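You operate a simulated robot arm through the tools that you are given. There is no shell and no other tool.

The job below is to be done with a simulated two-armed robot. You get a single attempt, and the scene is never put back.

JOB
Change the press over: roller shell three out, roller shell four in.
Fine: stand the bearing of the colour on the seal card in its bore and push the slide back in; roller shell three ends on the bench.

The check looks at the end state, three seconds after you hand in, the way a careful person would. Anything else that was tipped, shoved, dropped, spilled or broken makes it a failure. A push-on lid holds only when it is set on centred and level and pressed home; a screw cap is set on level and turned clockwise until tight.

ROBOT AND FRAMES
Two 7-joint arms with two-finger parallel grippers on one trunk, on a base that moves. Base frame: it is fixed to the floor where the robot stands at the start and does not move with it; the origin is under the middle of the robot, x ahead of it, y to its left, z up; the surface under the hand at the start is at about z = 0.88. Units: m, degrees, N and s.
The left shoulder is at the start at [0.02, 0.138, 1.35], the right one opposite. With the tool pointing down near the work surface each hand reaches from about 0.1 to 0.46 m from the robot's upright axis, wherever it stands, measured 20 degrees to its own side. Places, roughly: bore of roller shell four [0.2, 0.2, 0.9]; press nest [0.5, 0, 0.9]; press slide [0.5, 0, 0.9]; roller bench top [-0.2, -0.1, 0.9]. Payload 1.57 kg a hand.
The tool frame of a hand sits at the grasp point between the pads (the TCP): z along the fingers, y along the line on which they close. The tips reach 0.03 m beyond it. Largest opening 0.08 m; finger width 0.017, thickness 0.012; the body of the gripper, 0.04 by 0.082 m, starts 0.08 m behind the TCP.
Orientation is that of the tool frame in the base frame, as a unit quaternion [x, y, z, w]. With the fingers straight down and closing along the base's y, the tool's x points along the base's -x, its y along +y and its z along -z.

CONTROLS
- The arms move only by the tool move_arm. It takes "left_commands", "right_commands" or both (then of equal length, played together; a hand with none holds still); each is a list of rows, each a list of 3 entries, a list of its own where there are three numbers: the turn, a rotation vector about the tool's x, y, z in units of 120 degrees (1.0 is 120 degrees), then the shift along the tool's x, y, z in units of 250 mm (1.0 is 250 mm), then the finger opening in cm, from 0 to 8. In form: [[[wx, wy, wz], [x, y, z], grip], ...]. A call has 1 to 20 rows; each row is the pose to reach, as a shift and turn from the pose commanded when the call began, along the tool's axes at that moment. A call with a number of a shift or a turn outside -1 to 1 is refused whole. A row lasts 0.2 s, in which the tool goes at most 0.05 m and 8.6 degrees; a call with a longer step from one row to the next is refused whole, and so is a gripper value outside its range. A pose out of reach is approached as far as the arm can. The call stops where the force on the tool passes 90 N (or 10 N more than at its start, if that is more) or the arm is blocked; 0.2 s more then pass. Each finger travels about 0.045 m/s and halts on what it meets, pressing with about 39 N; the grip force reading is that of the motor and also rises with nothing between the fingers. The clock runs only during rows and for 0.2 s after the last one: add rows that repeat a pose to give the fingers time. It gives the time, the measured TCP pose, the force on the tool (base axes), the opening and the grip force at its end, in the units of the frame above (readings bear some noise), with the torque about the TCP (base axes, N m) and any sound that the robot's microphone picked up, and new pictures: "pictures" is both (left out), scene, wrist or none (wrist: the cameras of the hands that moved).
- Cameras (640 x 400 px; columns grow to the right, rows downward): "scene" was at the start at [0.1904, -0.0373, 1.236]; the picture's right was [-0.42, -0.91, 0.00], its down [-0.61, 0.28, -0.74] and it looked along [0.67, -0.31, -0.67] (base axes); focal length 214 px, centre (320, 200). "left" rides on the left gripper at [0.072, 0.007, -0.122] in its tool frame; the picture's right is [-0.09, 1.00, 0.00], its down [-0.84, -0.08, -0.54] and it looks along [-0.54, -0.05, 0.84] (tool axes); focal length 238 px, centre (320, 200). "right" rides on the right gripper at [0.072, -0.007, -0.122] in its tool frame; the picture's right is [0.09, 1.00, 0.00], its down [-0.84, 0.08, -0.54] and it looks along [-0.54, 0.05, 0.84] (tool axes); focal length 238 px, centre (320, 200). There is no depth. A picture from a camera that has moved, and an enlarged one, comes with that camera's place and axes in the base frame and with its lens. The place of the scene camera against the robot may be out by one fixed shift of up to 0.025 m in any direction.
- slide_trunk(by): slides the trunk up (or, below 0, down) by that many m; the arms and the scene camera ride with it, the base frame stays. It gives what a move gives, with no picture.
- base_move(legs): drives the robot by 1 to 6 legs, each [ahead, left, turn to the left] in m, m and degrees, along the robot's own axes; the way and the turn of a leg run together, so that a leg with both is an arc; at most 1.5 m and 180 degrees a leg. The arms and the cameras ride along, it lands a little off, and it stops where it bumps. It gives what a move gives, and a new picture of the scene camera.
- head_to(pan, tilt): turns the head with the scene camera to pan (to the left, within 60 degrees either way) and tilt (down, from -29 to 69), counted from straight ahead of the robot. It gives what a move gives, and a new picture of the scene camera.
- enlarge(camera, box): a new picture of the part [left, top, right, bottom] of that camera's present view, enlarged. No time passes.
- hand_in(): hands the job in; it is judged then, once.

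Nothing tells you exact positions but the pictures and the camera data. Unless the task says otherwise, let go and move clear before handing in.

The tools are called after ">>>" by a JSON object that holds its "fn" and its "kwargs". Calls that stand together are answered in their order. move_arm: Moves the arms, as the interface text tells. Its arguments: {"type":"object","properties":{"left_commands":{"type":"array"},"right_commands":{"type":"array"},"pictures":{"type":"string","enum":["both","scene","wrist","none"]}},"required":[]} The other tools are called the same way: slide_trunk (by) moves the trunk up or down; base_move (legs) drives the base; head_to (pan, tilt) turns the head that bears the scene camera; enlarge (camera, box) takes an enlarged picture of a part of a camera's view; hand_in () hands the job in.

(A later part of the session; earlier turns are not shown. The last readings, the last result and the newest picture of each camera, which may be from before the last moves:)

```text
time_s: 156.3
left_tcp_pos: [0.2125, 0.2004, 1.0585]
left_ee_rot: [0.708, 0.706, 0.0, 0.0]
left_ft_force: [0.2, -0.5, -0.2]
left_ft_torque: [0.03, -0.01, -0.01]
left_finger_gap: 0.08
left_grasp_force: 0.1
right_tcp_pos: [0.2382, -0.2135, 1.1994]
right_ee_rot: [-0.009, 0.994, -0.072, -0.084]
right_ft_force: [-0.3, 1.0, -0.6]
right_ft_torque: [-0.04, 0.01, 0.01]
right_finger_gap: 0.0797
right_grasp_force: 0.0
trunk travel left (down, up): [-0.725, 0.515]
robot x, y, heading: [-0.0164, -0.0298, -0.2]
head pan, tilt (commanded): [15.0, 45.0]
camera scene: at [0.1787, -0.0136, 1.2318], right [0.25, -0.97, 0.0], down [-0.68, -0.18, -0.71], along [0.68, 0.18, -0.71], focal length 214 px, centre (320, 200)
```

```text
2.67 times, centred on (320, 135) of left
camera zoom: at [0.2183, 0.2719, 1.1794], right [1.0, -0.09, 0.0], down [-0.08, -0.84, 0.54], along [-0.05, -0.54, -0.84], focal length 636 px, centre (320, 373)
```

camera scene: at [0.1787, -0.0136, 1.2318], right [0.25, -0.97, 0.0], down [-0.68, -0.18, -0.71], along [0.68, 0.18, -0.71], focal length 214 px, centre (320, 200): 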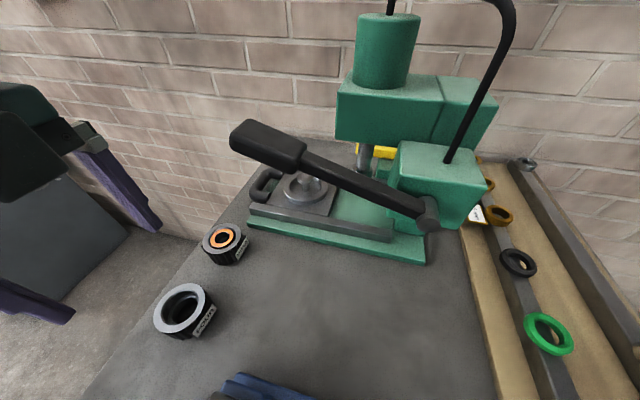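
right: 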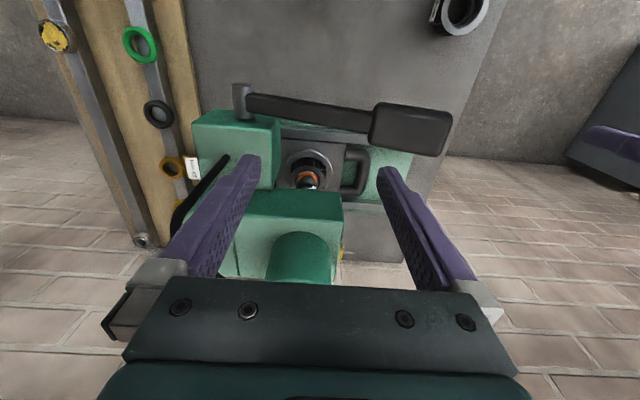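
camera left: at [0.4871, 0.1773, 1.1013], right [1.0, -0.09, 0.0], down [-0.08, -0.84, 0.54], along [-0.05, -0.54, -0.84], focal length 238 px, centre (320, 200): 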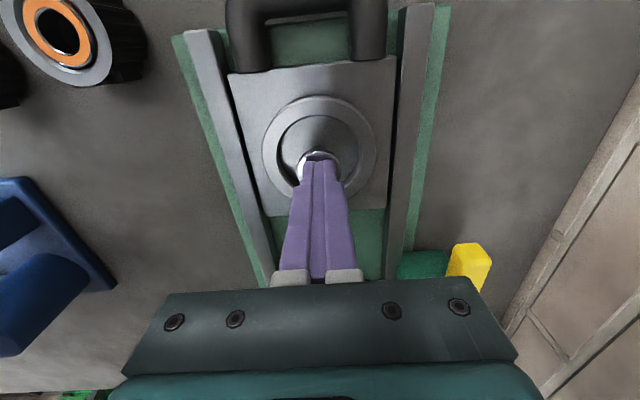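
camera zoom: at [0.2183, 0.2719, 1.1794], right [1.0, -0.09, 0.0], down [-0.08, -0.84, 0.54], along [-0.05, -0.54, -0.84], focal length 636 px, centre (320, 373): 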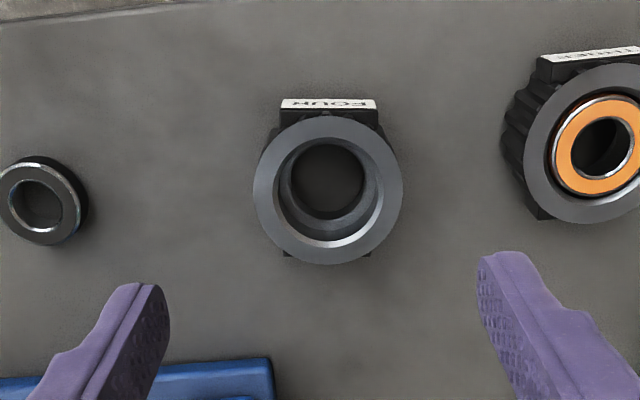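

>>> {"fn": "move_arm", "kwargs": {"left_commands": [[[0, 0, 0], [-0.026, 0.011, 0.1], 8], [[0, 0, 0], [-0.026, 0.011, 0.24], 8], [[0, 0, 0], [-0.026, 0.011, 0.38], 8], [[0, 0, 0], [-0.026, 0.011, 0.47], 8], [[0, 0, 0], [-0.026, 0.011, 0.484], 8], [[0, 0, 0], [-0.026, 0.011, 0.484], 8]], "pictures": "wrist"}}

>>> {"fn": "enlarge", "kwargs": {"camera": "left", "box": [200, 50, 440, 250]}}

```text
time_s: 157.8
left_tcp_pos: [0.2155, 0.1936, 0.9385]
left_ee_rot: [0.708, 0.706, 0.0, 0.0]
left_ft_force: [-0.2, 0.0, 0.4]
left_ft_torque: [-0.02, 0.02, 0.01]
left_finger_gap: 0.0803
left_grasp_force: 0.0
right_tcp_pos: [0.2388, -0.2125, 1.1994]
right_ee_rot: [-0.008, 0.994, -0.071, -0.082]
right_ft_force: [-0.1, 0.2, -0.2]
right_ft_torque: [0.02, 0.03, -0.01]
right_finger_gap: 0.0801
right_grasp_force: 0.0
trunk travel left (down, up): [-0.725, 0.515]
robot x, y, heading: [-0.015, -0.0356, -0.5]
head pan, tilt (commanded): [15.0, 45.0]
camera left: at [0.2215, 0.2652, 1.0583], right [1.0, -0.09, 0.0], down [-0.08, -0.84, 0.54], along [-0.05, -0.54, -0.84], focal length 238 px, centre (320, 200)
```

left: 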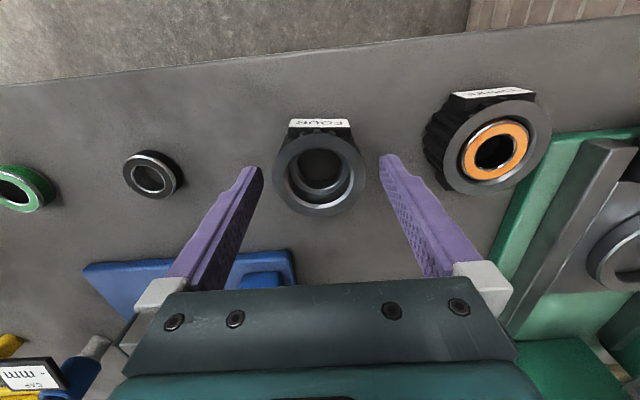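

```text
2.00 times, centred on (320, 150) of left
camera zoom: at [0.2215, 0.2652, 1.0583], right [1.0, -0.09, 0.0], down [-0.08, -0.84, 0.54], along [-0.05, -0.54, -0.84], focal length 477 px, centre (320, 300)
```

zoom: 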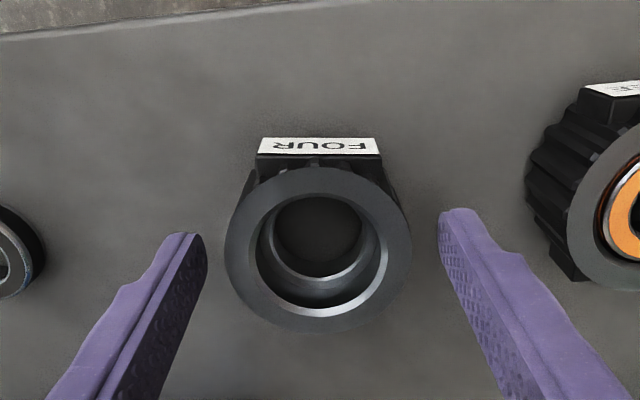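

Centred now. I'll close on shell four.

>>> {"fn": "move_arm", "kwargs": {"left_commands": [[[0, 0, 0], [0, 0, 0], 6.6], [[0, 0, 0], [0, 0, 0], 5.0], [[0, 0, 0], [0, 0, 0], 5.0], [[0, 0, 0], [0, 0, 0], 5.0]], "pictures": "wrist"}}

>>> {"fn": "enlarge", "kwargs": {"camera": "left", "box": [200, 50, 440, 250]}}

```text
time_s: 158.8
left_tcp_pos: [0.214, 0.1932, 0.9369]
left_ee_rot: [0.708, 0.706, -0.001, 0.0]
left_ft_force: [-0.6, -0.6, -0.7]
left_ft_torque: [-0.02, 0.07, -0.02]
left_finger_gap: 0.0612
left_grasp_force: 38.2
right_tcp_pos: [0.2387, -0.2127, 1.1991]
right_ee_rot: [-0.008, 0.994, -0.072, -0.083]
right_ft_force: [0.5, 0.5, -0.3]
right_ft_torque: [0.02, 0.01, 0.01]
right_finger_gap: 0.0801
right_grasp_force: 0.0
trunk travel left (down, up): [-0.725, 0.515]
robot x, y, heading: [-0.0136, -0.0295, -0.3]
head pan, tilt (commanded): [15.0, 45.0]
camera left: at [0.2212, 0.2652, 1.0584], right [1.0, -0.09, 0.0], down [-0.08, -0.84, 0.54], along [-0.05, -0.54, -0.84], focal length 238 px, centre (320, 200)
```

left: 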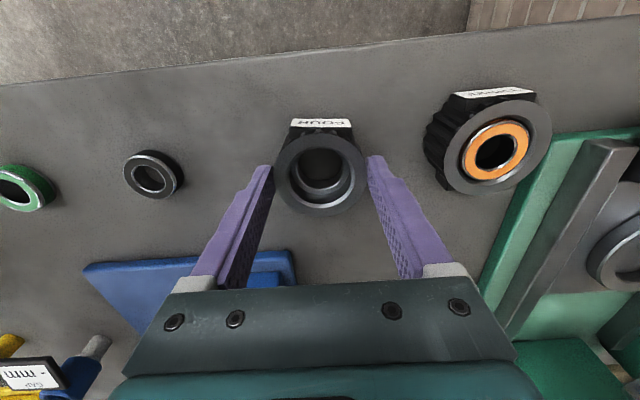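

```text
2.00 times, centred on (320, 150) of left
camera zoom: at [0.2212, 0.2652, 1.0584], right [1.0, -0.09, 0.0], down [-0.08, -0.84, 0.54], along [-0.05, -0.54, -0.84], focal length 477 px, centre (320, 300)
```

zoom: 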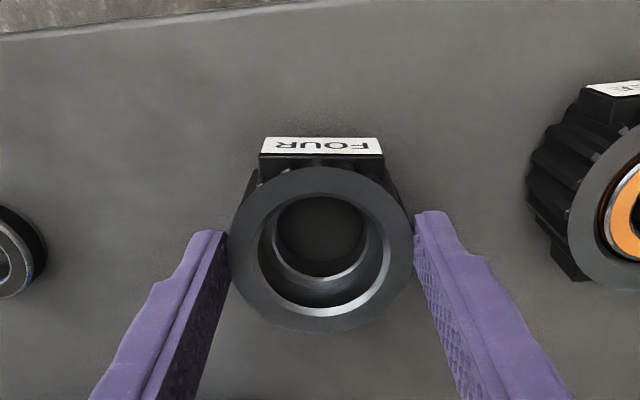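

Lifting and driving forward to the nest again.

>>> {"fn": "move_arm", "kwargs": {"left_commands": [[[0, 0, 0], [0, 0, -0.04], 5.0], [[0, 0, 0], [0, 0, -0.14], 5.0], [[0, 0, 0], [0, 0, -0.26], 5.0], [[0, 0, 0], [0, 0, -0.38], 5.0], [[0, 0, 0], [0, 0, -0.5], 5.0], [[0, 0, 0], [0.02, 0, -0.54], 5.0], [[0, 0, 0], [0.02, 0, -0.54], 5.0]], "pictures": "none"}}

>>> {"fn": "base_move", "kwargs": {"legs": [[0.11, 0, 0]]}}

```text
time_s: 160.3
left_tcp_pos: [0.2149, 0.1993, 1.0711]
left_ee_rot: [0.708, 0.706, -0.001, -0.001]
left_ft_force: [0.6, -0.4, -4.4]
left_ft_torque: [-0.01, -0.02, 0.03]
left_finger_gap: 0.0616
left_grasp_force: 39.2
right_tcp_pos: [0.2395, -0.2141, 1.1999]
right_ee_rot: [-0.009, 0.994, -0.071, -0.083]
right_ft_force: [-0.6, 0.1, 0.6]
right_ft_torque: [-0.03, 0.02, 0.01]
right_finger_gap: 0.0799
right_grasp_force: 0.1
trunk travel left (down, up): [-0.725, 0.515]
robot x, y, heading: [-0.0101, -0.0299, -0.2]
head pan, tilt (commanded): [15.0, 45.0]
```

```text
time_s: 161.6
left_tcp_pos: [0.3248, 0.1997, 1.0714]
left_ee_rot: [0.707, 0.707, -0.001, 0.0]
left_ft_force: [-0.4, 0.2, -4.7]
left_ft_torque: [0.01, 0.01, -0.02]
left_finger_gap: 0.0613
left_grasp_force: 39.2
right_tcp_pos: [0.35, -0.2135, 1.199]
right_ee_rot: [-0.009, 0.994, -0.071, -0.082]
right_ft_force: [0.4, 0.6, -0.1]
right_ft_torque: [-0.01, 0.01, 0.0]
right_finger_gap: 0.0797
right_grasp_force: 0.0
trunk travel left (down, up): [-0.725, 0.515]
robot x, y, heading: [0.0972, -0.0336, -0.1]
head pan, tilt (commanded): [15.0, 45.0]
camera scene: at [0.2894, -0.0139, 1.2317], right [0.26, -0.97, 0.0], down [-0.68, -0.18, -0.71], along [0.68, 0.18, -0.71], focal length 214 px, centre (320, 200)
```

scene: 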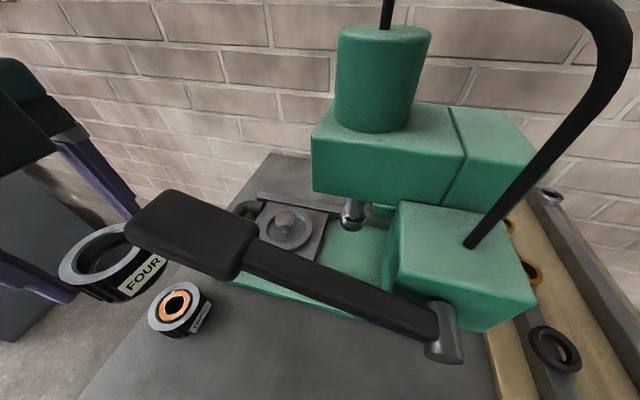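

>>> {"fn": "move_arm", "kwargs": {"left_commands": [[[0, 0, 0], [0.0, 0.1, 0], 5.0], [[0, 0, 0], [0.0, 0.22, 0], 5.0], [[0, 0, 0], [0.0, 0.35, 0], 5.0], [[0, 0, 0], [0.0, 0.48, 0], 5.0], [[0, 0, 0], [-0.04, 0.58, 0], 5.0], [[0, 0, 0], [-0.12, 0.6256, 0], 5.0], [[0, 0, 0], [-0.22, 0.6256, 0.03], 5.0], [[0, 0, 0], [-0.31, 0.6256, 0.08], 5.0], [[0, 0, 0], [-0.379, 0.6256, 0.13], 5.0], [[0, 0, 0], [-0.379, 0.6256, 0.165], 5.0], [[0, 0, 0], [-0.379, 0.6256, 0.165], 5.0]], "pictures": "wrist"}}

>>> {"fn": "enlarge", "kwargs": {"camera": "left", "box": [220, 60, 420, 240]}}

>>> {"fn": "enlarge", "kwargs": {"camera": "scene", "box": [240, 160, 340, 260]}}

```text
time_s: 163.9
left_tcp_pos: [0.4822, 0.1039, 1.0295]
left_ee_rot: [0.708, 0.706, -0.001, -0.001]
left_ft_force: [-0.6, -0.6, -3.9]
left_ft_torque: [0.03, -0.02, 0.01]
left_finger_gap: 0.0613
left_grasp_force: 39.2
right_tcp_pos: [0.3501, -0.2127, 1.2001]
right_ee_rot: [-0.009, 0.994, -0.072, -0.082]
right_ft_force: [0.5, 0.5, 0.2]
right_ft_torque: [0.0, 0.04, 0.01]
right_finger_gap: 0.0797
right_grasp_force: 0.0
trunk travel left (down, up): [-0.725, 0.515]
robot x, y, heading: [0.0986, -0.0322, -0.2]
head pan, tilt (commanded): [15.0, 45.0]
camera left: at [0.4879, 0.1752, 1.1508], right [1.0, -0.09, 0.0], down [-0.08, -0.84, 0.54], along [-0.05, -0.54, -0.84], focal length 238 px, centre (320, 200)
```

left: 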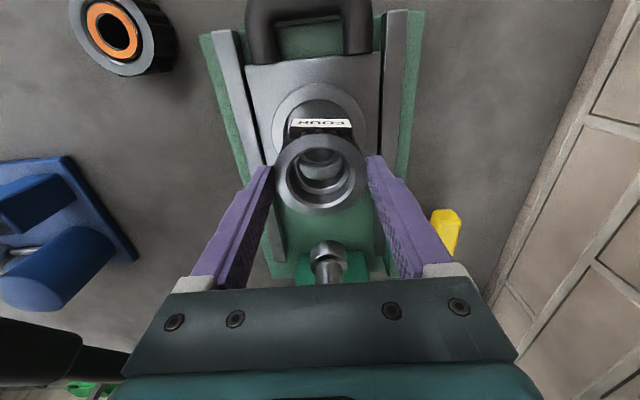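

```text
2.22 times, centred on (320, 150) of left
camera zoom: at [0.4879, 0.1752, 1.1508], right [1.0, -0.09, 0.0], down [-0.08, -0.84, 0.54], along [-0.05, -0.54, -0.84], focal length 530 px, centre (320, 311)
```

zoom: 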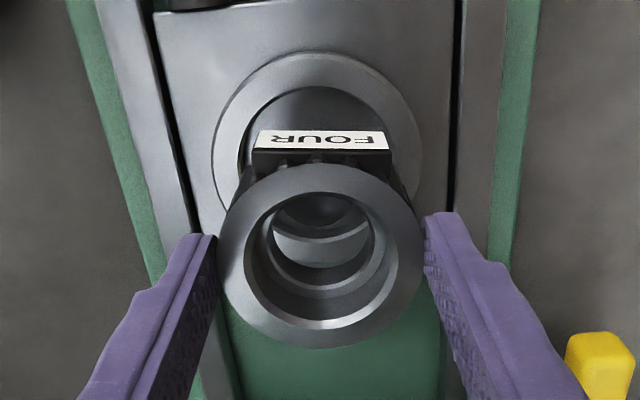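

```text
4.00 times, centred on (290, 210) of scene
camera zoom: at [0.2893, -0.0138, 1.2317], right [0.26, -0.97, 0.0], down [-0.68, -0.18, -0.71], along [0.68, 0.18, -0.71], focal length 858 px, centre (440, 160)
```

zoom: 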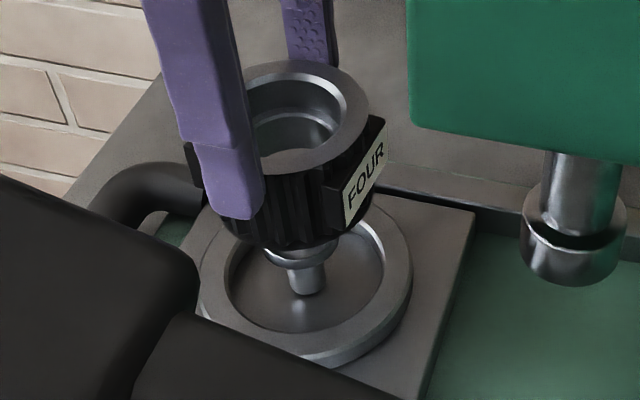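

The scene view shows the shell lined up over the post in y; in x it is about 1.5 mm too far. I'll correct and lower to 0.99.

>>> {"fn": "move_arm", "kwargs": {"left_commands": [[[0, 0, 0], [0.002, -0.0065, 0.0], 5.0], [[0, 0, 0], [0.002, -0.0065, 0.06], 5.0], [[0, 0, 0], [0.002, -0.0065, 0.12], 5.0], [[0, 0, 0], [0.002, -0.0065, 0.15], 5.0], [[0, 0, 0], [0.002, -0.0065, 0.15], 5.0]], "pictures": "wrist"}}

>>> {"fn": "enlarge", "kwargs": {"camera": "left", "box": [240, 80, 400, 230]}}

>>> {"fn": "enlarge", "kwargs": {"camera": "scene", "box": [245, 175, 335, 255]}}

```text
time_s: 165.2
left_tcp_pos: [0.4798, 0.104, 0.9909]
left_ee_rot: [0.707, 0.707, 0.0, 0.0]
left_ft_force: [-0.5, 0.1, -4.8]
left_ft_torque: [0.01, 0.0, -0.02]
left_finger_gap: 0.0612
left_grasp_force: 39.2
right_tcp_pos: [0.3495, -0.2134, 1.2]
right_ee_rot: [-0.01, 0.994, -0.072, -0.082]
right_ft_force: [-0.5, 0.0, 0.1]
right_ft_torque: [0.01, 0.04, -0.02]
right_finger_gap: 0.0799
right_grasp_force: 0.0
trunk travel left (down, up): [-0.725, 0.515]
robot x, y, heading: [0.0959, -0.0296, -0.4]
head pan, tilt (commanded): [15.0, 45.0]
camera left: at [0.4865, 0.1753, 1.1126], right [1.0, -0.09, 0.0], down [-0.08, -0.84, 0.54], along [-0.05, -0.54, -0.84], focal length 238 px, centre (320, 200)
```

left: 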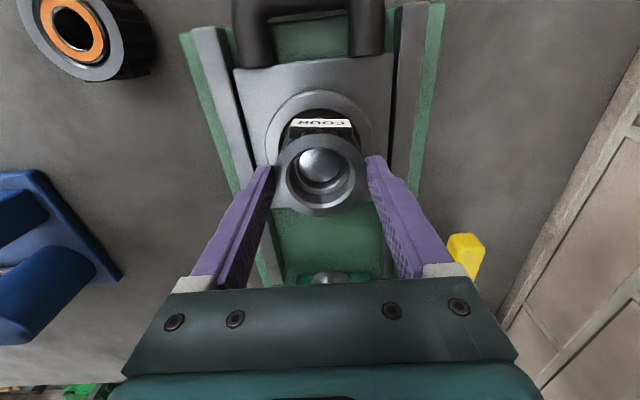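

```text
2.67 times, centred on (320, 155) of left
camera zoom: at [0.4865, 0.1753, 1.1126], right [1.0, -0.09, 0.0], down [-0.08, -0.84, 0.54], along [-0.05, -0.54, -0.84], focal length 636 px, centre (320, 320)
```

zoom: 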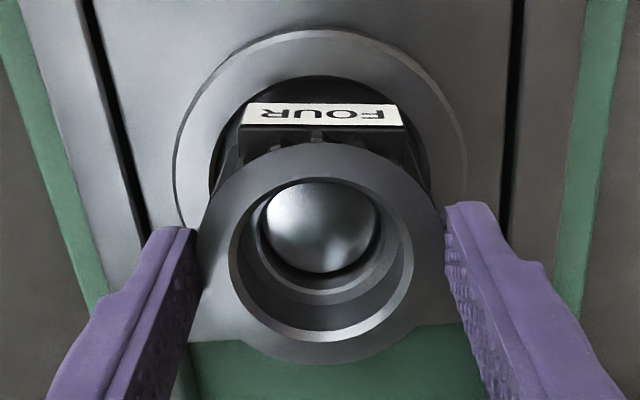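

```text
5.00 times, centred on (290, 215) of scene
camera zoom: at [0.2893, -0.0138, 1.2317], right [0.26, -0.97, 0.0], down [-0.68, -0.18, -0.71], along [0.68, 0.18, -0.71], focal length 1072 px, centre (470, 125)
```

zoom: 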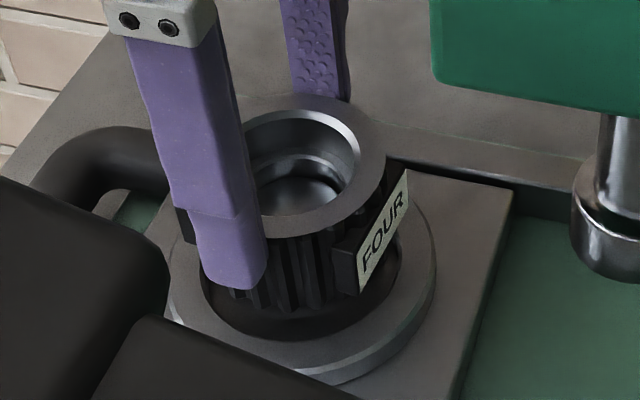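

Everything lines up within about a millimetre. I'll lower 1.2 cm more and check the force.

>>> {"fn": "move_arm", "kwargs": {"left_commands": [[[0, 0, 0], [-0.001, 0, 0.016], 5.0], [[0, 0, 0], [-0.001, 0, 0.032], 5.0], [[0, 0, 0], [-0.001, 0, 0.048], 5.0], [[0, 0, 0], [-0.001, 0, 0.048], 5.0]], "pictures": "wrist"}}

>>> {"fn": "enlarge", "kwargs": {"camera": "left", "box": [240, 80, 400, 230]}}

```text
time_s: 166.2
left_tcp_pos: [0.4801, 0.1042, 0.9792]
left_ee_rot: [0.707, 0.707, 0.0, -0.001]
left_ft_force: [0.6, 0.1, -3.9]
left_ft_torque: [0.03, 0.05, 0.0]
left_finger_gap: 0.0612
left_grasp_force: 39.0
right_tcp_pos: [0.3495, -0.213, 1.2005]
right_ee_rot: [-0.01, 0.994, -0.072, -0.081]
right_ft_force: [0.7, 0.0, -0.1]
right_ft_torque: [0.01, 0.03, 0.02]
right_finger_gap: 0.0799
right_grasp_force: 0.0
trunk travel left (down, up): [-0.725, 0.515]
robot x, y, heading: [0.0962, -0.0317, -0.3]
head pan, tilt (commanded): [15.0, 45.0]
camera left: at [0.4865, 0.1757, 1.1007], right [1.0, -0.09, 0.0], down [-0.08, -0.84, 0.54], along [-0.05, -0.54, -0.84], focal length 238 px, centre (320, 200)
```

left: 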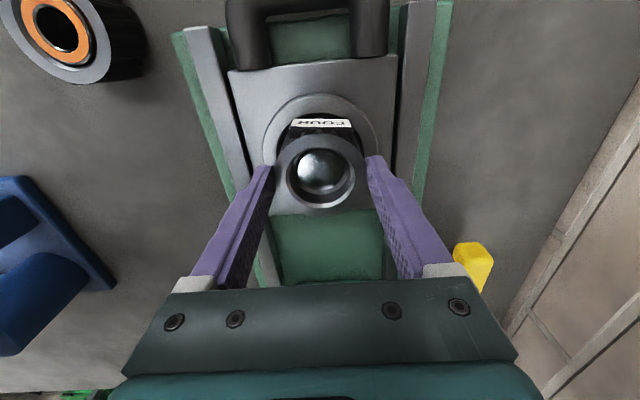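

```text
2.67 times, centred on (320, 155) of left
camera zoom: at [0.4865, 0.1757, 1.1007], right [1.0, -0.09, 0.0], down [-0.08, -0.84, 0.54], along [-0.05, -0.54, -0.84], focal length 636 px, centre (320, 320)
```

zoom: 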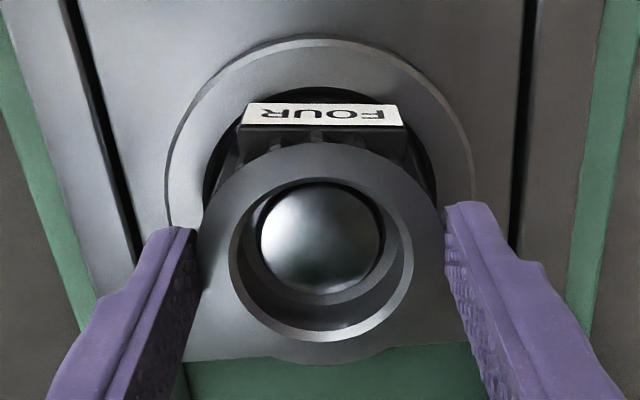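

>>> {"fn": "move_arm", "kwargs": {"left_commands": [[[0, 0, 0], [0, 0, 0.008], 5.0], [[0, 0, 0], [0, 0, 0.016], 5.0], [[0, 0, 0], [0, 0, 0.02], 5.0], [[0, 0, 0], [0, 0, 0.02], 5.0]], "pictures": "none"}}

```text
time_s: 167.2
left_tcp_pos: [0.4792, 0.1042, 0.976]
left_ee_rot: [0.707, 0.707, 0.0, 0.0]
left_ft_force: [1.2, 0.7, -3.6]
left_ft_torque: [0.05, 0.01, -0.05]
left_finger_gap: 0.0612
left_grasp_force: 38.8
right_tcp_pos: [0.3496, -0.2134, 1.1997]
right_ee_rot: [-0.009, 0.994, -0.072, -0.083]
right_ft_force: [-0.5, -0.5, 0.0]
right_ft_torque: [0.01, -0.01, 0.04]
right_finger_gap: 0.0799
right_grasp_force: 0.0
trunk travel left (down, up): [-0.725, 0.515]
robot x, y, heading: [0.0922, -0.0351, -0.4]
head pan, tilt (commanded): [15.0, 45.0]
```

>>> {"fn": "move_arm", "kwargs": {"left_commands": [[[0, 0, 0], [0, 0, 0.008], 5.0], [[0, 0, 0], [0, 0, 0.014], 5.0], [[0, 0, 0], [0, 0, 0.014], 5.0]], "pictures": "wrist"}}

>>> {"fn": "enlarge", "kwargs": {"camera": "left", "box": [240, 80, 400, 230]}}

>>> {"fn": "enlarge", "kwargs": {"camera": "scene", "box": [245, 175, 335, 255]}}

```text
time_s: 167.9
left_tcp_pos: [0.4802, 0.1051, 0.972]
left_ee_rot: [0.708, 0.706, -0.001, 0.0]
left_ft_force: [-5.0, 0.8, 6.5]
left_ft_torque: [0.19, -0.03, 0.05]
left_finger_gap: 0.0611
left_grasp_force: 38.8
right_tcp_pos: [0.3497, -0.2126, 1.2004]
right_ee_rot: [-0.009, 0.994, -0.071, -0.083]
right_ft_force: [0.0, 0.3, -0.3]
right_ft_torque: [0.01, -0.02, 0.0]
right_finger_gap: 0.0801
right_grasp_force: 0.1
trunk travel left (down, up): [-0.725, 0.515]
robot x, y, heading: [0.0966, -0.0315, -0.3]
head pan, tilt (commanded): [15.0, 45.0]
camera left: at [0.486, 0.1754, 1.0926], right [1.0, -0.09, 0.0], down [-0.08, -0.84, 0.54], along [-0.05, -0.54, -0.84], focal length 238 px, centre (320, 200)
```

left: 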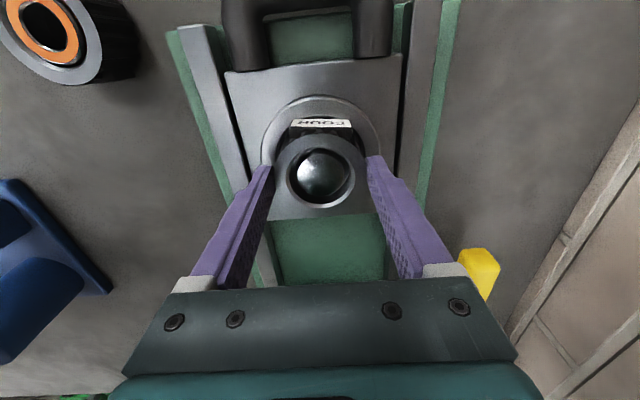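

```text
2.67 times, centred on (320, 155) of left
camera zoom: at [0.486, 0.1754, 1.0926], right [1.0, -0.09, 0.0], down [-0.08, -0.84, 0.54], along [-0.05, -0.54, -0.84], focal length 636 px, centre (320, 320)
```

zoom: 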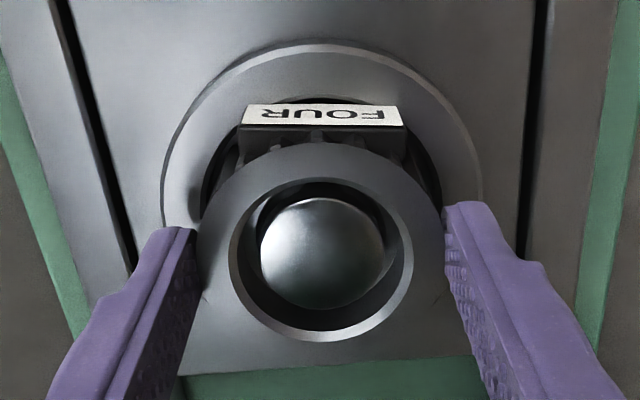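

```text
5.00 times, centred on (290, 215) of scene
camera zoom: at [0.2893, -0.0135, 1.2319], right [0.26, -0.97, 0.0], down [-0.68, -0.18, -0.71], along [0.68, 0.18, -0.71], focal length 1072 px, centre (470, 125)
```

zoom: 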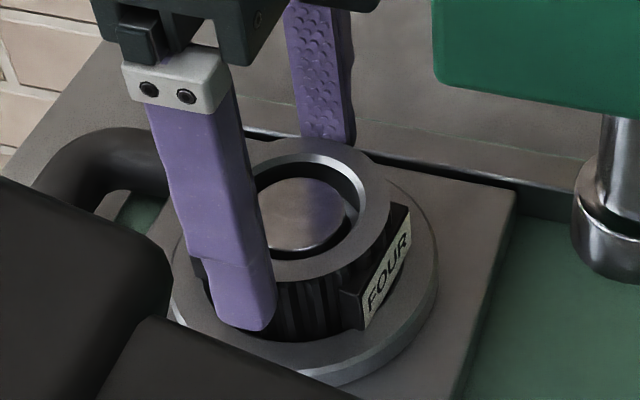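

The shell has gone down into the ring and touches bottom with balanced force. I'll press 2 mm more to confirm it is seated.

>>> {"fn": "move_arm", "kwargs": {"left_commands": [[[0, 0, 0], [0, 0, 0.004], 5.0], [[0, 0, 0], [0, 0, 0.008], 5.0], [[0, 0, 0], [0, 0, 0.008], 5.0]], "pictures": "none"}}

```text
time_s: 168.8
left_tcp_pos: [0.4803, 0.1027, 0.9694]
left_ee_rot: [0.708, 0.707, -0.002, 0.0]
left_ft_force: [-12.1, -1.8, 28.4]
left_ft_torque: [-0.13, 0.34, 0.27]
left_finger_gap: 0.0614
left_grasp_force: 39.1
right_tcp_pos: [0.3503, -0.2135, 1.1994]
right_ee_rot: [-0.009, 0.994, -0.071, -0.082]
right_ft_force: [-0.1, 0.4, -0.4]
right_ft_torque: [0.01, 0.01, 0.02]
right_finger_gap: 0.0799
right_grasp_force: 0.1
trunk travel left (down, up): [-0.725, 0.515]
robot x, y, heading: [0.0969, -0.0332, -0.1]
head pan, tilt (commanded): [15.0, 45.0]
```

Seated at z≈0.970 as expected. I'll release and rise straight up.

>>> {"fn": "move_arm", "kwargs": {"left_commands": [[[0, 0, 0], [0, 0, -0.008], 7.0], [[0, 0, 0], [0, 0, -0.008], 8.0], [[0, 0, 0], [0, 0, -0.012], 8.0], [[0, 0, 0], [0, 0, -0.08], 8.0], [[0, 0, 0], [0, 0, -0.2], 8.0], [[0, 0, 0], [0, 0, -0.34], 8.0], [[0, 0, 0], [0, 0, -0.38], 8.0], [[0, 0, 0], [0, 0, -0.38], 8.0]], "pictures": "both"}}

>>> {"fn": "enlarge", "kwargs": {"camera": "left", "box": [220, 60, 420, 210]}}

>>> {"fn": "enlarge", "kwargs": {"camera": "scene", "box": [245, 175, 335, 255]}}

```text
time_s: 170.6
left_tcp_pos: [0.4802, 0.1044, 1.0653]
left_ee_rot: [0.707, 0.707, 0.0, -0.001]
left_ft_force: [0.3, -0.9, -1.1]
left_ft_torque: [0.0, -0.04, 0.03]
left_finger_gap: 0.0803
left_grasp_force: 0.0
right_tcp_pos: [0.3507, -0.2128, 1.1993]
right_ee_rot: [-0.01, 0.994, -0.072, -0.082]
right_ft_force: [0.4, 0.2, -0.5]
right_ft_torque: [-0.01, 0.0, -0.01]
right_finger_gap: 0.0802
right_grasp_force: 0.0
trunk travel left (down, up): [-0.725, 0.515]
robot x, y, heading: [0.0991, -0.0309, -0.3]
head pan, tilt (commanded): [15.0, 45.0]
camera scene: at [0.2896, -0.0138, 1.2318], right [0.26, -0.97, 0.0], down [-0.68, -0.18, -0.71], along [0.68, 0.18, -0.71], focal length 214 px, centre (320, 200)
camera left: at [0.4861, 0.176, 1.1864], right [1.0, -0.09, 0.0], down [-0.08, -0.84, 0.54], along [-0.05, -0.54, -0.84], focal length 238 px, centre (320, 200)
```

scene: 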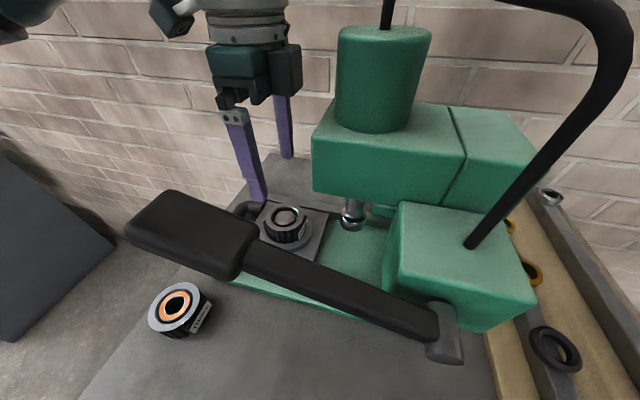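
left: 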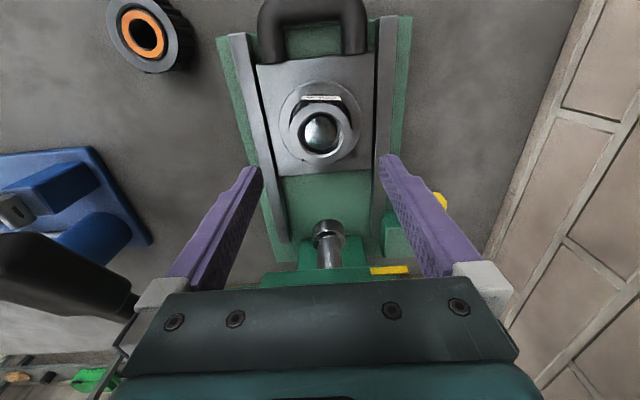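

```text
2.67 times, centred on (320, 135) of left
camera zoom: at [0.4861, 0.176, 1.1864], right [1.0, -0.09, 0.0], down [-0.08, -0.84, 0.54], along [-0.05, -0.54, -0.84], focal length 636 px, centre (320, 373)
```

zoom: 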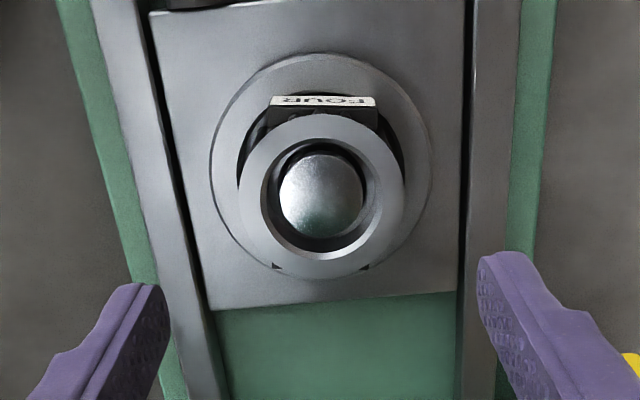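

```text
5.00 times, centred on (290, 215) of scene
camera zoom: at [0.2896, -0.0138, 1.2318], right [0.26, -0.97, 0.0], down [-0.68, -0.18, -0.71], along [0.68, 0.18, -0.71], focal length 1072 px, centre (470, 125)
```

zoom: 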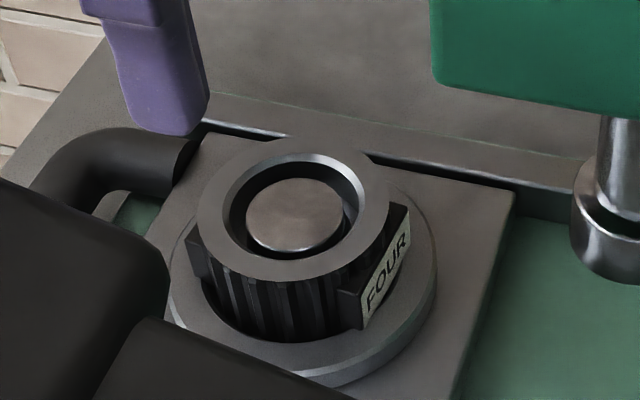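

Shell four sits level in the nest with the sprung post inside its bore. Now for the green bearing: I'll move the hand clear of the lever and drive the base back.

>>> {"fn": "move_arm", "kwargs": {"left_commands": [[[0, 0, 0], [0.12, 0, -0.05], 8.0], [[0, 0, 0], [0.26, 0, -0.1], 8.0], [[0, 0, 0], [0.38, -0.06, -0.14], 8.0], [[0, 0, 0], [0.4, -0.22, -0.16], 8.0], [[0, 0, 0], [0.4, -0.38, -0.16], 8.0], [[0, 0, 0], [0.4, -0.54, -0.16], 7.0], [[0, 0, 0], [0.4, -0.62, -0.16], 6.0], [[0, 0, 0], [0.4, -0.62, -0.16], 5.5]], "pictures": "none"}}

>>> {"fn": "base_move", "kwargs": {"legs": [[-0.36, 0, 0]]}}

>>> {"fn": "enlarge", "kwargs": {"camera": "left", "box": [0, 0, 640, 400]}}

```text
time_s: 172.3
left_tcp_pos: [0.3244, 0.2038, 1.1059]
left_ee_rot: [0.707, 0.707, -0.001, 0.0]
left_ft_force: [0.1, 0.0, -0.7]
left_ft_torque: [-0.01, 0.04, -0.03]
left_finger_gap: 0.0551
left_grasp_force: 0.1
right_tcp_pos: [0.3501, -0.2135, 1.1986]
right_ee_rot: [-0.009, 0.994, -0.071, -0.083]
right_ft_force: [0.6, -0.7, -0.7]
right_ft_torque: [-0.02, 0.0, -0.03]
right_finger_gap: 0.0801
right_grasp_force: 0.0
trunk travel left (down, up): [-0.725, 0.515]
robot x, y, heading: [0.0958, -0.0346, -0.1]
head pan, tilt (commanded): [15.0, 45.0]
```

```text
time_s: 174.7
left_tcp_pos: [-0.0353, 0.2042, 1.1059]
left_ee_rot: [0.706, 0.708, 0.0, -0.001]
left_ft_force: [-0.6, 0.7, -0.4]
left_ft_torque: [-0.03, 0.01, -0.01]
left_finger_gap: 0.0553
left_grasp_force: 0.0
right_tcp_pos: [-0.0102, -0.2123, 1.1994]
right_ee_rot: [-0.011, 0.994, -0.073, -0.082]
right_ft_force: [0.0, -0.7, -0.4]
right_ft_torque: [0.0, 0.0, 0.01]
right_finger_gap: 0.0802
right_grasp_force: 0.1
trunk travel left (down, up): [-0.725, 0.515]
robot x, y, heading: [-0.2639, -0.0327, -0.1]
head pan, tilt (commanded): [15.0, 45.0]
camera scene: at [-0.07, -0.0126, 1.2318], right [0.26, -0.97, 0.0], down [-0.68, -0.18, -0.71], along [0.68, 0.18, -0.71], focal length 214 px, centre (320, 200)
```

scene: 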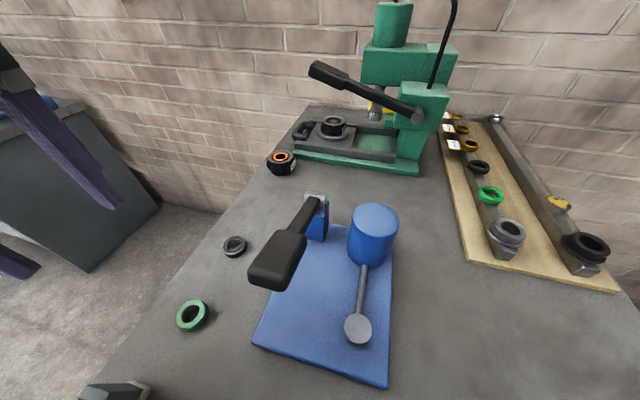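

```text
1.00 times, centred on (320, 200) of left (not enlarged: the box is as wide or as high as the picture)
camera zoom: at [-0.03, 0.276, 1.2262], right [1.0, -0.09, 0.0], down [-0.07, -0.84, 0.54], along [-0.05, -0.54, -0.84], focal length 238 px, centre (320, 200)
```

zoom: 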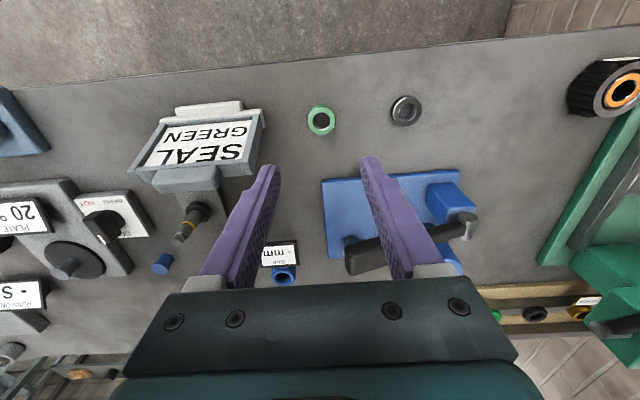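

The card clearly reads SEAL GREEN, and the green bearing is right below. Zooming in for its exact position.

>>> {"fn": "enlarge", "kwargs": {"camera": "left", "box": [260, 80, 380, 170]}}

>>> {"fn": "enlarge", "kwargs": {"camera": "scene", "box": [150, 280, 240, 350]}}

```text
4.44 times, centred on (320, 125) of left
camera zoom: at [-0.03, 0.276, 1.2262], right [1.0, -0.09, 0.0], down [-0.07, -0.84, 0.54], along [-0.05, -0.54, -0.84], focal length 1059 px, centre (320, 533)
```

zoom: 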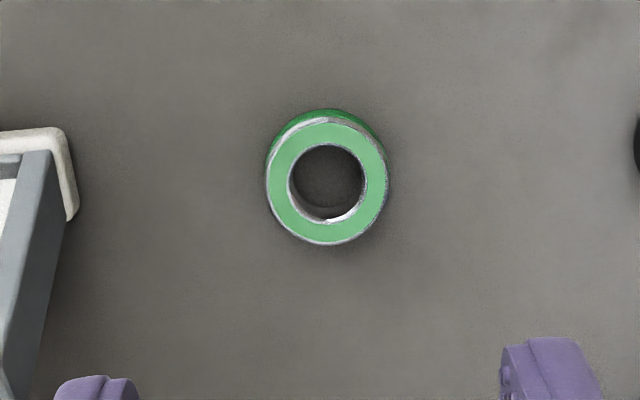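

```text
5.71 times, centred on (195, 315) of scene
camera zoom: at [-0.07, -0.0126, 1.2318], right [0.26, -0.97, 0.0], down [-0.68, -0.18, -0.71], along [0.68, 0.18, -0.71], focal length 1226 px, centre (1034, -457)
```

zoom: 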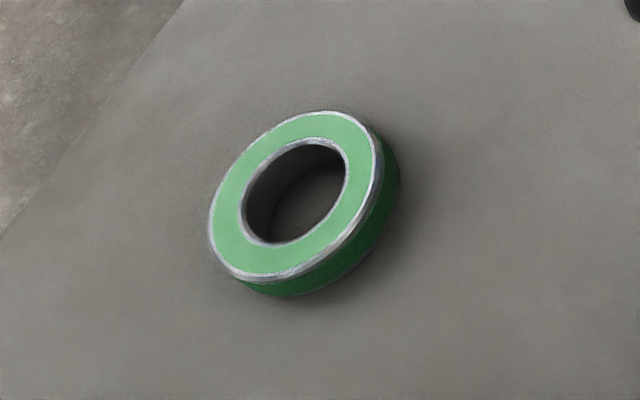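

Green bearing at about [-0.033, 0.191], 37 mm across. I'll align above it and descend part-way.

>>> {"fn": "move_arm", "kwargs": {"left_commands": [[[0, 0, 0], [-0.0536, 0.0064, 0.1], 5.5], [[0, 0, 0], [-0.0536, 0.0064, 0.26], 5.5], [[0, 0, 0], [-0.0536, 0.0064, 0.42], 5.5], [[0, 0, 0], [-0.0536, 0.0064, 0.56], 5.5], [[0, 0, 0], [-0.0536, 0.0064, 0.64], 5.5], [[0, 0, 0], [-0.0536, 0.0064, 0.64], 5.5]], "pictures": "wrist"}}

>>> {"fn": "enlarge", "kwargs": {"camera": "left", "box": [260, 110, 380, 210]}}

```text
time_s: 176.1
left_tcp_pos: [-0.0361, 0.19, 0.9453]
left_ee_rot: [0.706, 0.708, 0.0, 0.0]
left_ft_force: [0.3, 0.3, 0.8]
left_ft_torque: [0.02, 0.0, -0.01]
left_finger_gap: 0.055
left_grasp_force: 0.1
right_tcp_pos: [-0.0094, -0.2125, 1.1996]
right_ee_rot: [-0.012, 0.994, -0.072, -0.083]
right_ft_force: [-0.4, 0.5, -0.2]
right_ft_torque: [-0.01, 0.01, -0.01]
right_finger_gap: 0.0802
right_grasp_force: 0.0
trunk travel left (down, up): [-0.725, 0.515]
robot x, y, heading: [-0.2604, -0.0308, 0.0]
head pan, tilt (commanded): [15.0, 45.0]
camera left: at [-0.029, 0.2619, 1.0666], right [1.0, -0.09, 0.0], down [-0.07, -0.84, 0.54], along [-0.05, -0.54, -0.84], focal length 238 px, centre (320, 200)
```

left: 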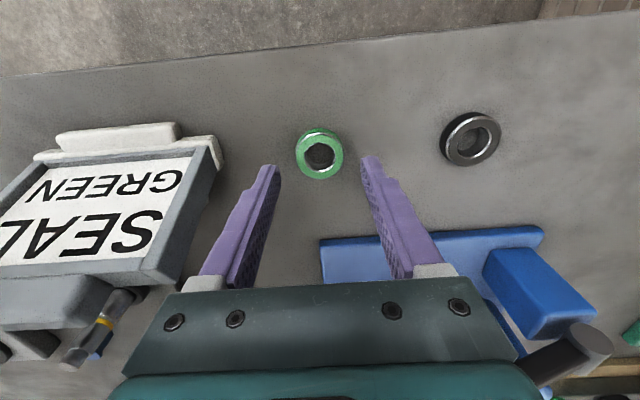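

```text
4.00 times, centred on (320, 160) of left
camera zoom: at [-0.029, 0.2619, 1.0666], right [1.0, -0.09, 0.0], down [-0.07, -0.84, 0.54], along [-0.05, -0.54, -0.84], focal length 953 px, centre (320, 360)
```

zoom: 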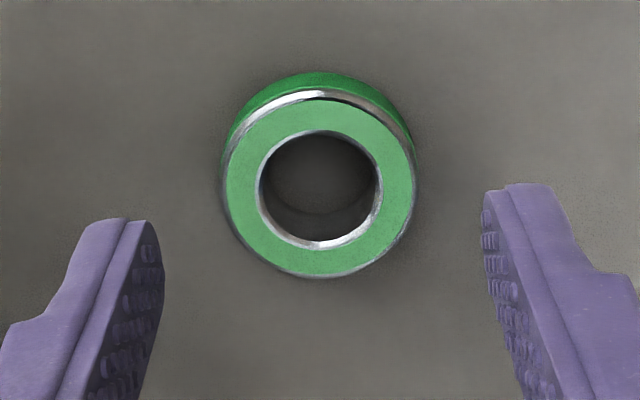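

Well aligned. I'll descend so the fingertips grip the upper part of the bearing and close.

>>> {"fn": "move_arm", "kwargs": {"left_commands": [[[0, 0, 0], [0, -0.001, 0.05], 5.5], [[0, 0, 0], [0, -0.001, 0.1], 5.5], [[0, 0, 0], [0, -0.001, 0.114], 5.5], [[0, 0, 0], [0, -0.001, 0.114], 5.5]], "pictures": "wrist"}}

>>> {"fn": "enlarge", "kwargs": {"camera": "left", "box": [260, 110, 380, 210]}}

>>> {"fn": "enlarge", "kwargs": {"camera": "scene", "box": [130, 260, 260, 360]}}

```text
time_s: 177.1
left_tcp_pos: [-0.034, 0.1906, 0.9183]
left_ee_rot: [0.706, 0.708, -0.001, 0.0]
left_ft_force: [-0.8, 0.7, 0.0]
left_ft_torque: [0.01, -0.01, -0.02]
left_finger_gap: 0.0548
left_grasp_force: 0.1
right_tcp_pos: [-0.0093, -0.2127, 1.2]
right_ee_rot: [-0.011, 0.994, -0.073, -0.083]
right_ft_force: [0.3, 0.3, 0.3]
right_ft_torque: [-0.01, 0.02, -0.01]
right_finger_gap: 0.0803
right_grasp_force: 0.0
trunk travel left (down, up): [-0.725, 0.515]
robot x, y, heading: [-0.2607, -0.0301, -0.0]
head pan, tilt (commanded): [15.0, 45.0]
camera left: at [-0.0291, 0.2621, 1.0384], right [1.0, -0.09, 0.0], down [-0.07, -0.84, 0.54], along [-0.05, -0.54, -0.84], focal length 238 px, centre (320, 200)
```

left: 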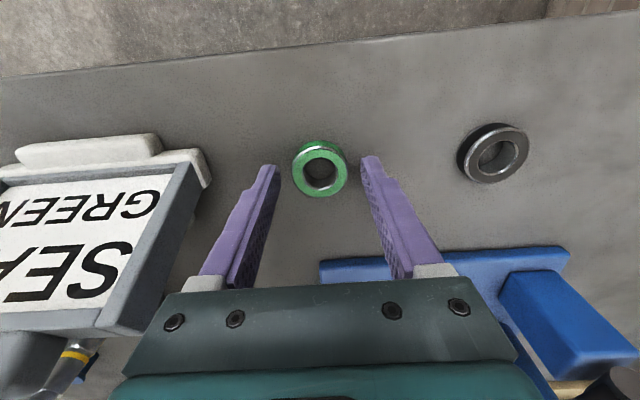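

```text
4.00 times, centred on (320, 160) of left
camera zoom: at [-0.0291, 0.2621, 1.0384], right [1.0, -0.09, 0.0], down [-0.07, -0.84, 0.54], along [-0.05, -0.54, -0.84], focal length 953 px, centre (320, 360)
```

zoom: 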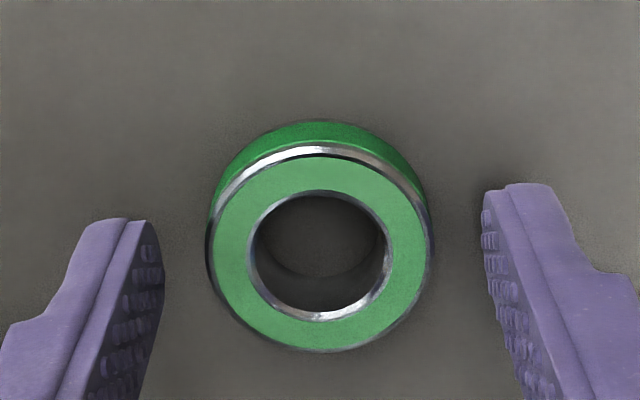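

```text
4.00 times, centred on (195, 310) of scene
camera zoom: at [-0.07, -0.0126, 1.2318], right [0.26, -0.97, 0.0], down [-0.68, -0.18, -0.71], along [0.68, 0.18, -0.71], focal length 858 px, centre (820, -240)
```

zoom: 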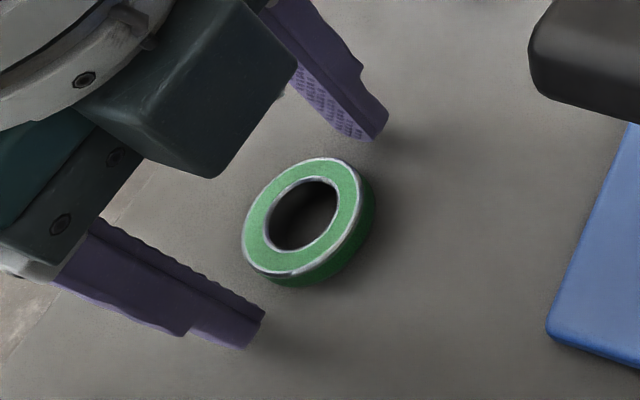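

>>> {"fn": "move_arm", "kwargs": {"left_commands": [[[0, 0, 0], [-0.004, 0, 0.006], 5.5], [[0, 0, 0], [-0.004, 0, 0.006], 4.4], [[0, 0, 0], [-0.004, 0, 0.006], 3.0], [[0, 0, 0], [-0.004, 0, 0.006], 3.0], [[0, 0, 0], [-0.004, 0, 0.006], 3.0]], "pictures": "wrist"}}

>>> {"fn": "enlarge", "kwargs": {"camera": "left", "box": [260, 110, 380, 210]}}

>>> {"fn": "enlarge", "kwargs": {"camera": "scene", "box": [130, 260, 260, 360]}}

```text
time_s: 178.3
left_tcp_pos: [-0.034, 0.1878, 0.9165]
left_ee_rot: [0.706, 0.708, -0.001, 0.0]
left_ft_force: [-0.1, 0.4, 0.1]
left_ft_torque: [-0.01, 0.02, -0.03]
left_finger_gap: 0.0375
left_grasp_force: 36.5
right_tcp_pos: [-0.0088, -0.2115, 1.1997]
right_ee_rot: [-0.011, 0.994, -0.072, -0.083]
right_ft_force: [0.0, -0.1, -0.4]
right_ft_torque: [0.01, -0.02, 0.01]
right_finger_gap: 0.0798
right_grasp_force: 0.0
trunk travel left (down, up): [-0.725, 0.515]
robot x, y, heading: [-0.2629, -0.037, -0.3]
head pan, tilt (commanded): [15.0, 45.0]
camera left: at [-0.0288, 0.2609, 1.0373], right [1.0, -0.09, 0.0], down [-0.07, -0.84, 0.54], along [-0.05, -0.54, -0.84], focal length 238 px, centre (320, 200)
```

left: 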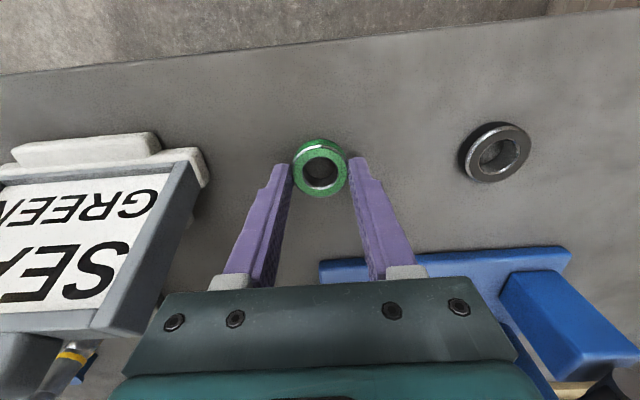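

```text
4.00 times, centred on (320, 160) of left
camera zoom: at [-0.0288, 0.2609, 1.0373], right [1.0, -0.09, 0.0], down [-0.07, -0.84, 0.54], along [-0.05, -0.54, -0.84], focal length 953 px, centre (320, 360)
```

zoom: 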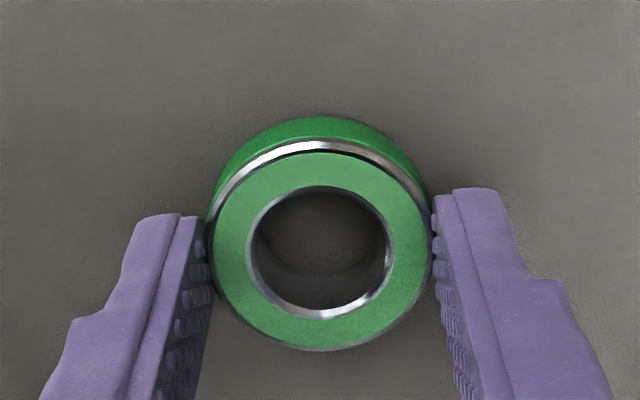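

```text
4.00 times, centred on (195, 310) of scene
camera zoom: at [-0.07, -0.0126, 1.2318], right [0.26, -0.97, 0.0], down [-0.68, -0.18, -0.71], along [0.68, 0.18, -0.71], focal length 858 px, centre (820, -240)
```

zoom: 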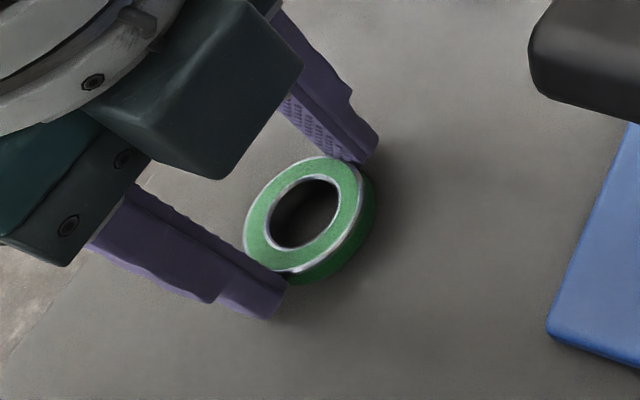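

Bearing gripped (37.5 mm). I'll lift it and check the hold.

>>> {"fn": "move_arm", "kwargs": {"left_commands": [[[0, 0, 0], [0, 0, -0.03], 3.0], [[0, 0, 0], [0, 0, -0.1], 3.0], [[0, 0, 0], [0, 0, -0.2], 3.0], [[0, 0, 0], [0, 0, -0.32], 3.0], [[0, 0, 0], [0.02, 0, -0.44], 3.0], [[0, 0, 0], [0.05, 0, -0.56], 3.0], [[0, 0, 0], [0.05, 0, -0.7], 3.0], [[0, 0, 0], [0.05, 0, -0.74], 3.0], [[0, 0, 0], [0.05, 0, -0.74], 3.0]], "pictures": "wrist"}}

>>> {"fn": "enlarge", "kwargs": {"camera": "left", "box": [260, 110, 380, 210]}}

```text
time_s: 180.3
left_tcp_pos: [-0.0347, 0.2025, 1.1012]
left_ee_rot: [0.706, 0.708, -0.001, 0.0]
left_ft_force: [0.1, 0.1, -0.2]
left_ft_torque: [-0.01, -0.01, -0.04]
left_finger_gap: 0.0374
left_grasp_force: 38.6
right_tcp_pos: [-0.0088, -0.2111, 1.199]
right_ee_rot: [-0.011, 0.994, -0.072, -0.082]
right_ft_force: [0.6, -0.2, -0.1]
right_ft_torque: [-0.04, 0.0, 0.0]
right_finger_gap: 0.08
right_grasp_force: 0.0
trunk travel left (down, up): [-0.725, 0.515]
robot x, y, heading: [-0.265, -0.0312, -0.1]
head pan, tilt (commanded): [15.0, 45.0]
camera left: at [-0.0284, 0.2746, 1.2216], right [1.0, -0.09, 0.0], down [-0.07, -0.84, 0.54], along [-0.05, -0.54, -0.84], focal length 238 px, centre (320, 200)
```

left: 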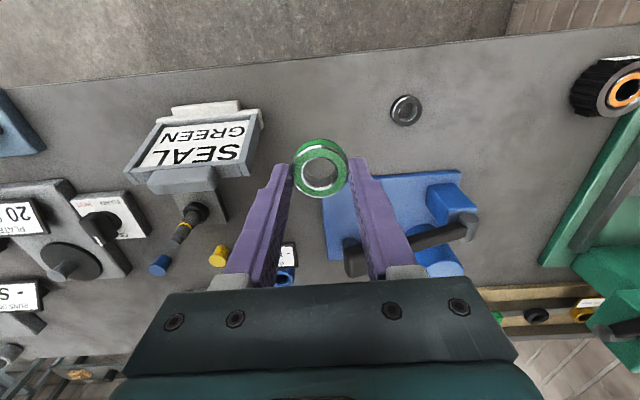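

```text
4.00 times, centred on (320, 160) of left
camera zoom: at [-0.0284, 0.2746, 1.2216], right [1.0, -0.09, 0.0], down [-0.07, -0.84, 0.54], along [-0.05, -0.54, -0.84], focal length 953 px, centre (320, 360)
```

zoom: 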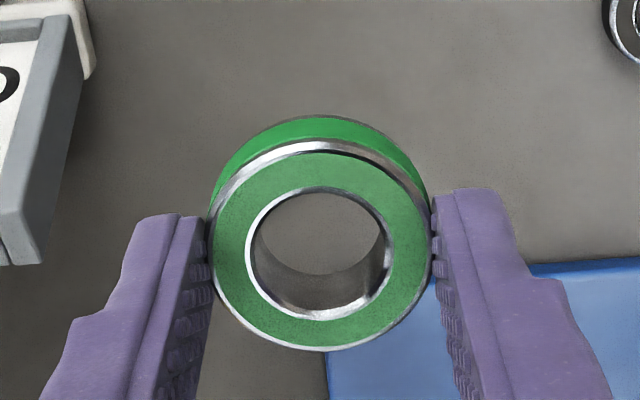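

Held level. Driving forward to the press again.

>>> {"fn": "base_move", "kwargs": {"legs": [[0.36, 0, 0]]}}

```text
time_s: 182.6
left_tcp_pos: [0.328, 0.2026, 1.1004]
left_ee_rot: [0.707, 0.707, -0.002, 0.0]
left_ft_force: [0.3, -0.3, -1.7]
left_ft_torque: [-0.02, 0.02, -0.03]
left_finger_gap: 0.0373
left_grasp_force: 39.0
right_tcp_pos: [0.3538, -0.2117, 1.1989]
right_ee_rot: [-0.011, 0.994, -0.071, -0.082]
right_ft_force: [-0.7, -0.3, -0.7]
right_ft_torque: [-0.03, 0.0, -0.01]
right_finger_gap: 0.0799
right_grasp_force: 0.0
trunk travel left (down, up): [-0.725, 0.515]
robot x, y, heading: [0.1024, -0.0304, -0.1]
head pan, tilt (commanded): [15.0, 45.0]
camera scene: at [0.2922, -0.0126, 1.2318], right [0.26, -0.97, 0.0], down [-0.68, -0.18, -0.71], along [0.68, 0.18, -0.71], focal length 214 px, centre (320, 200)
```

scene: 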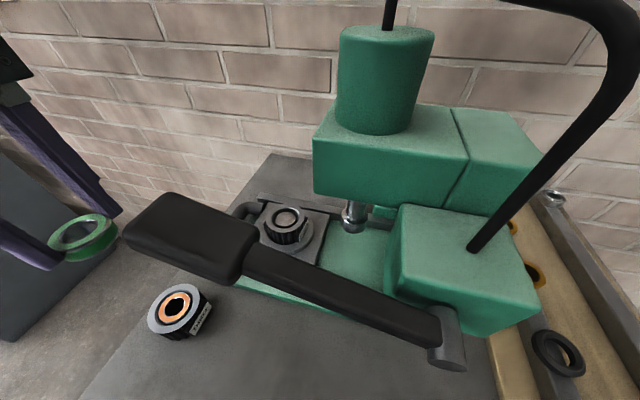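

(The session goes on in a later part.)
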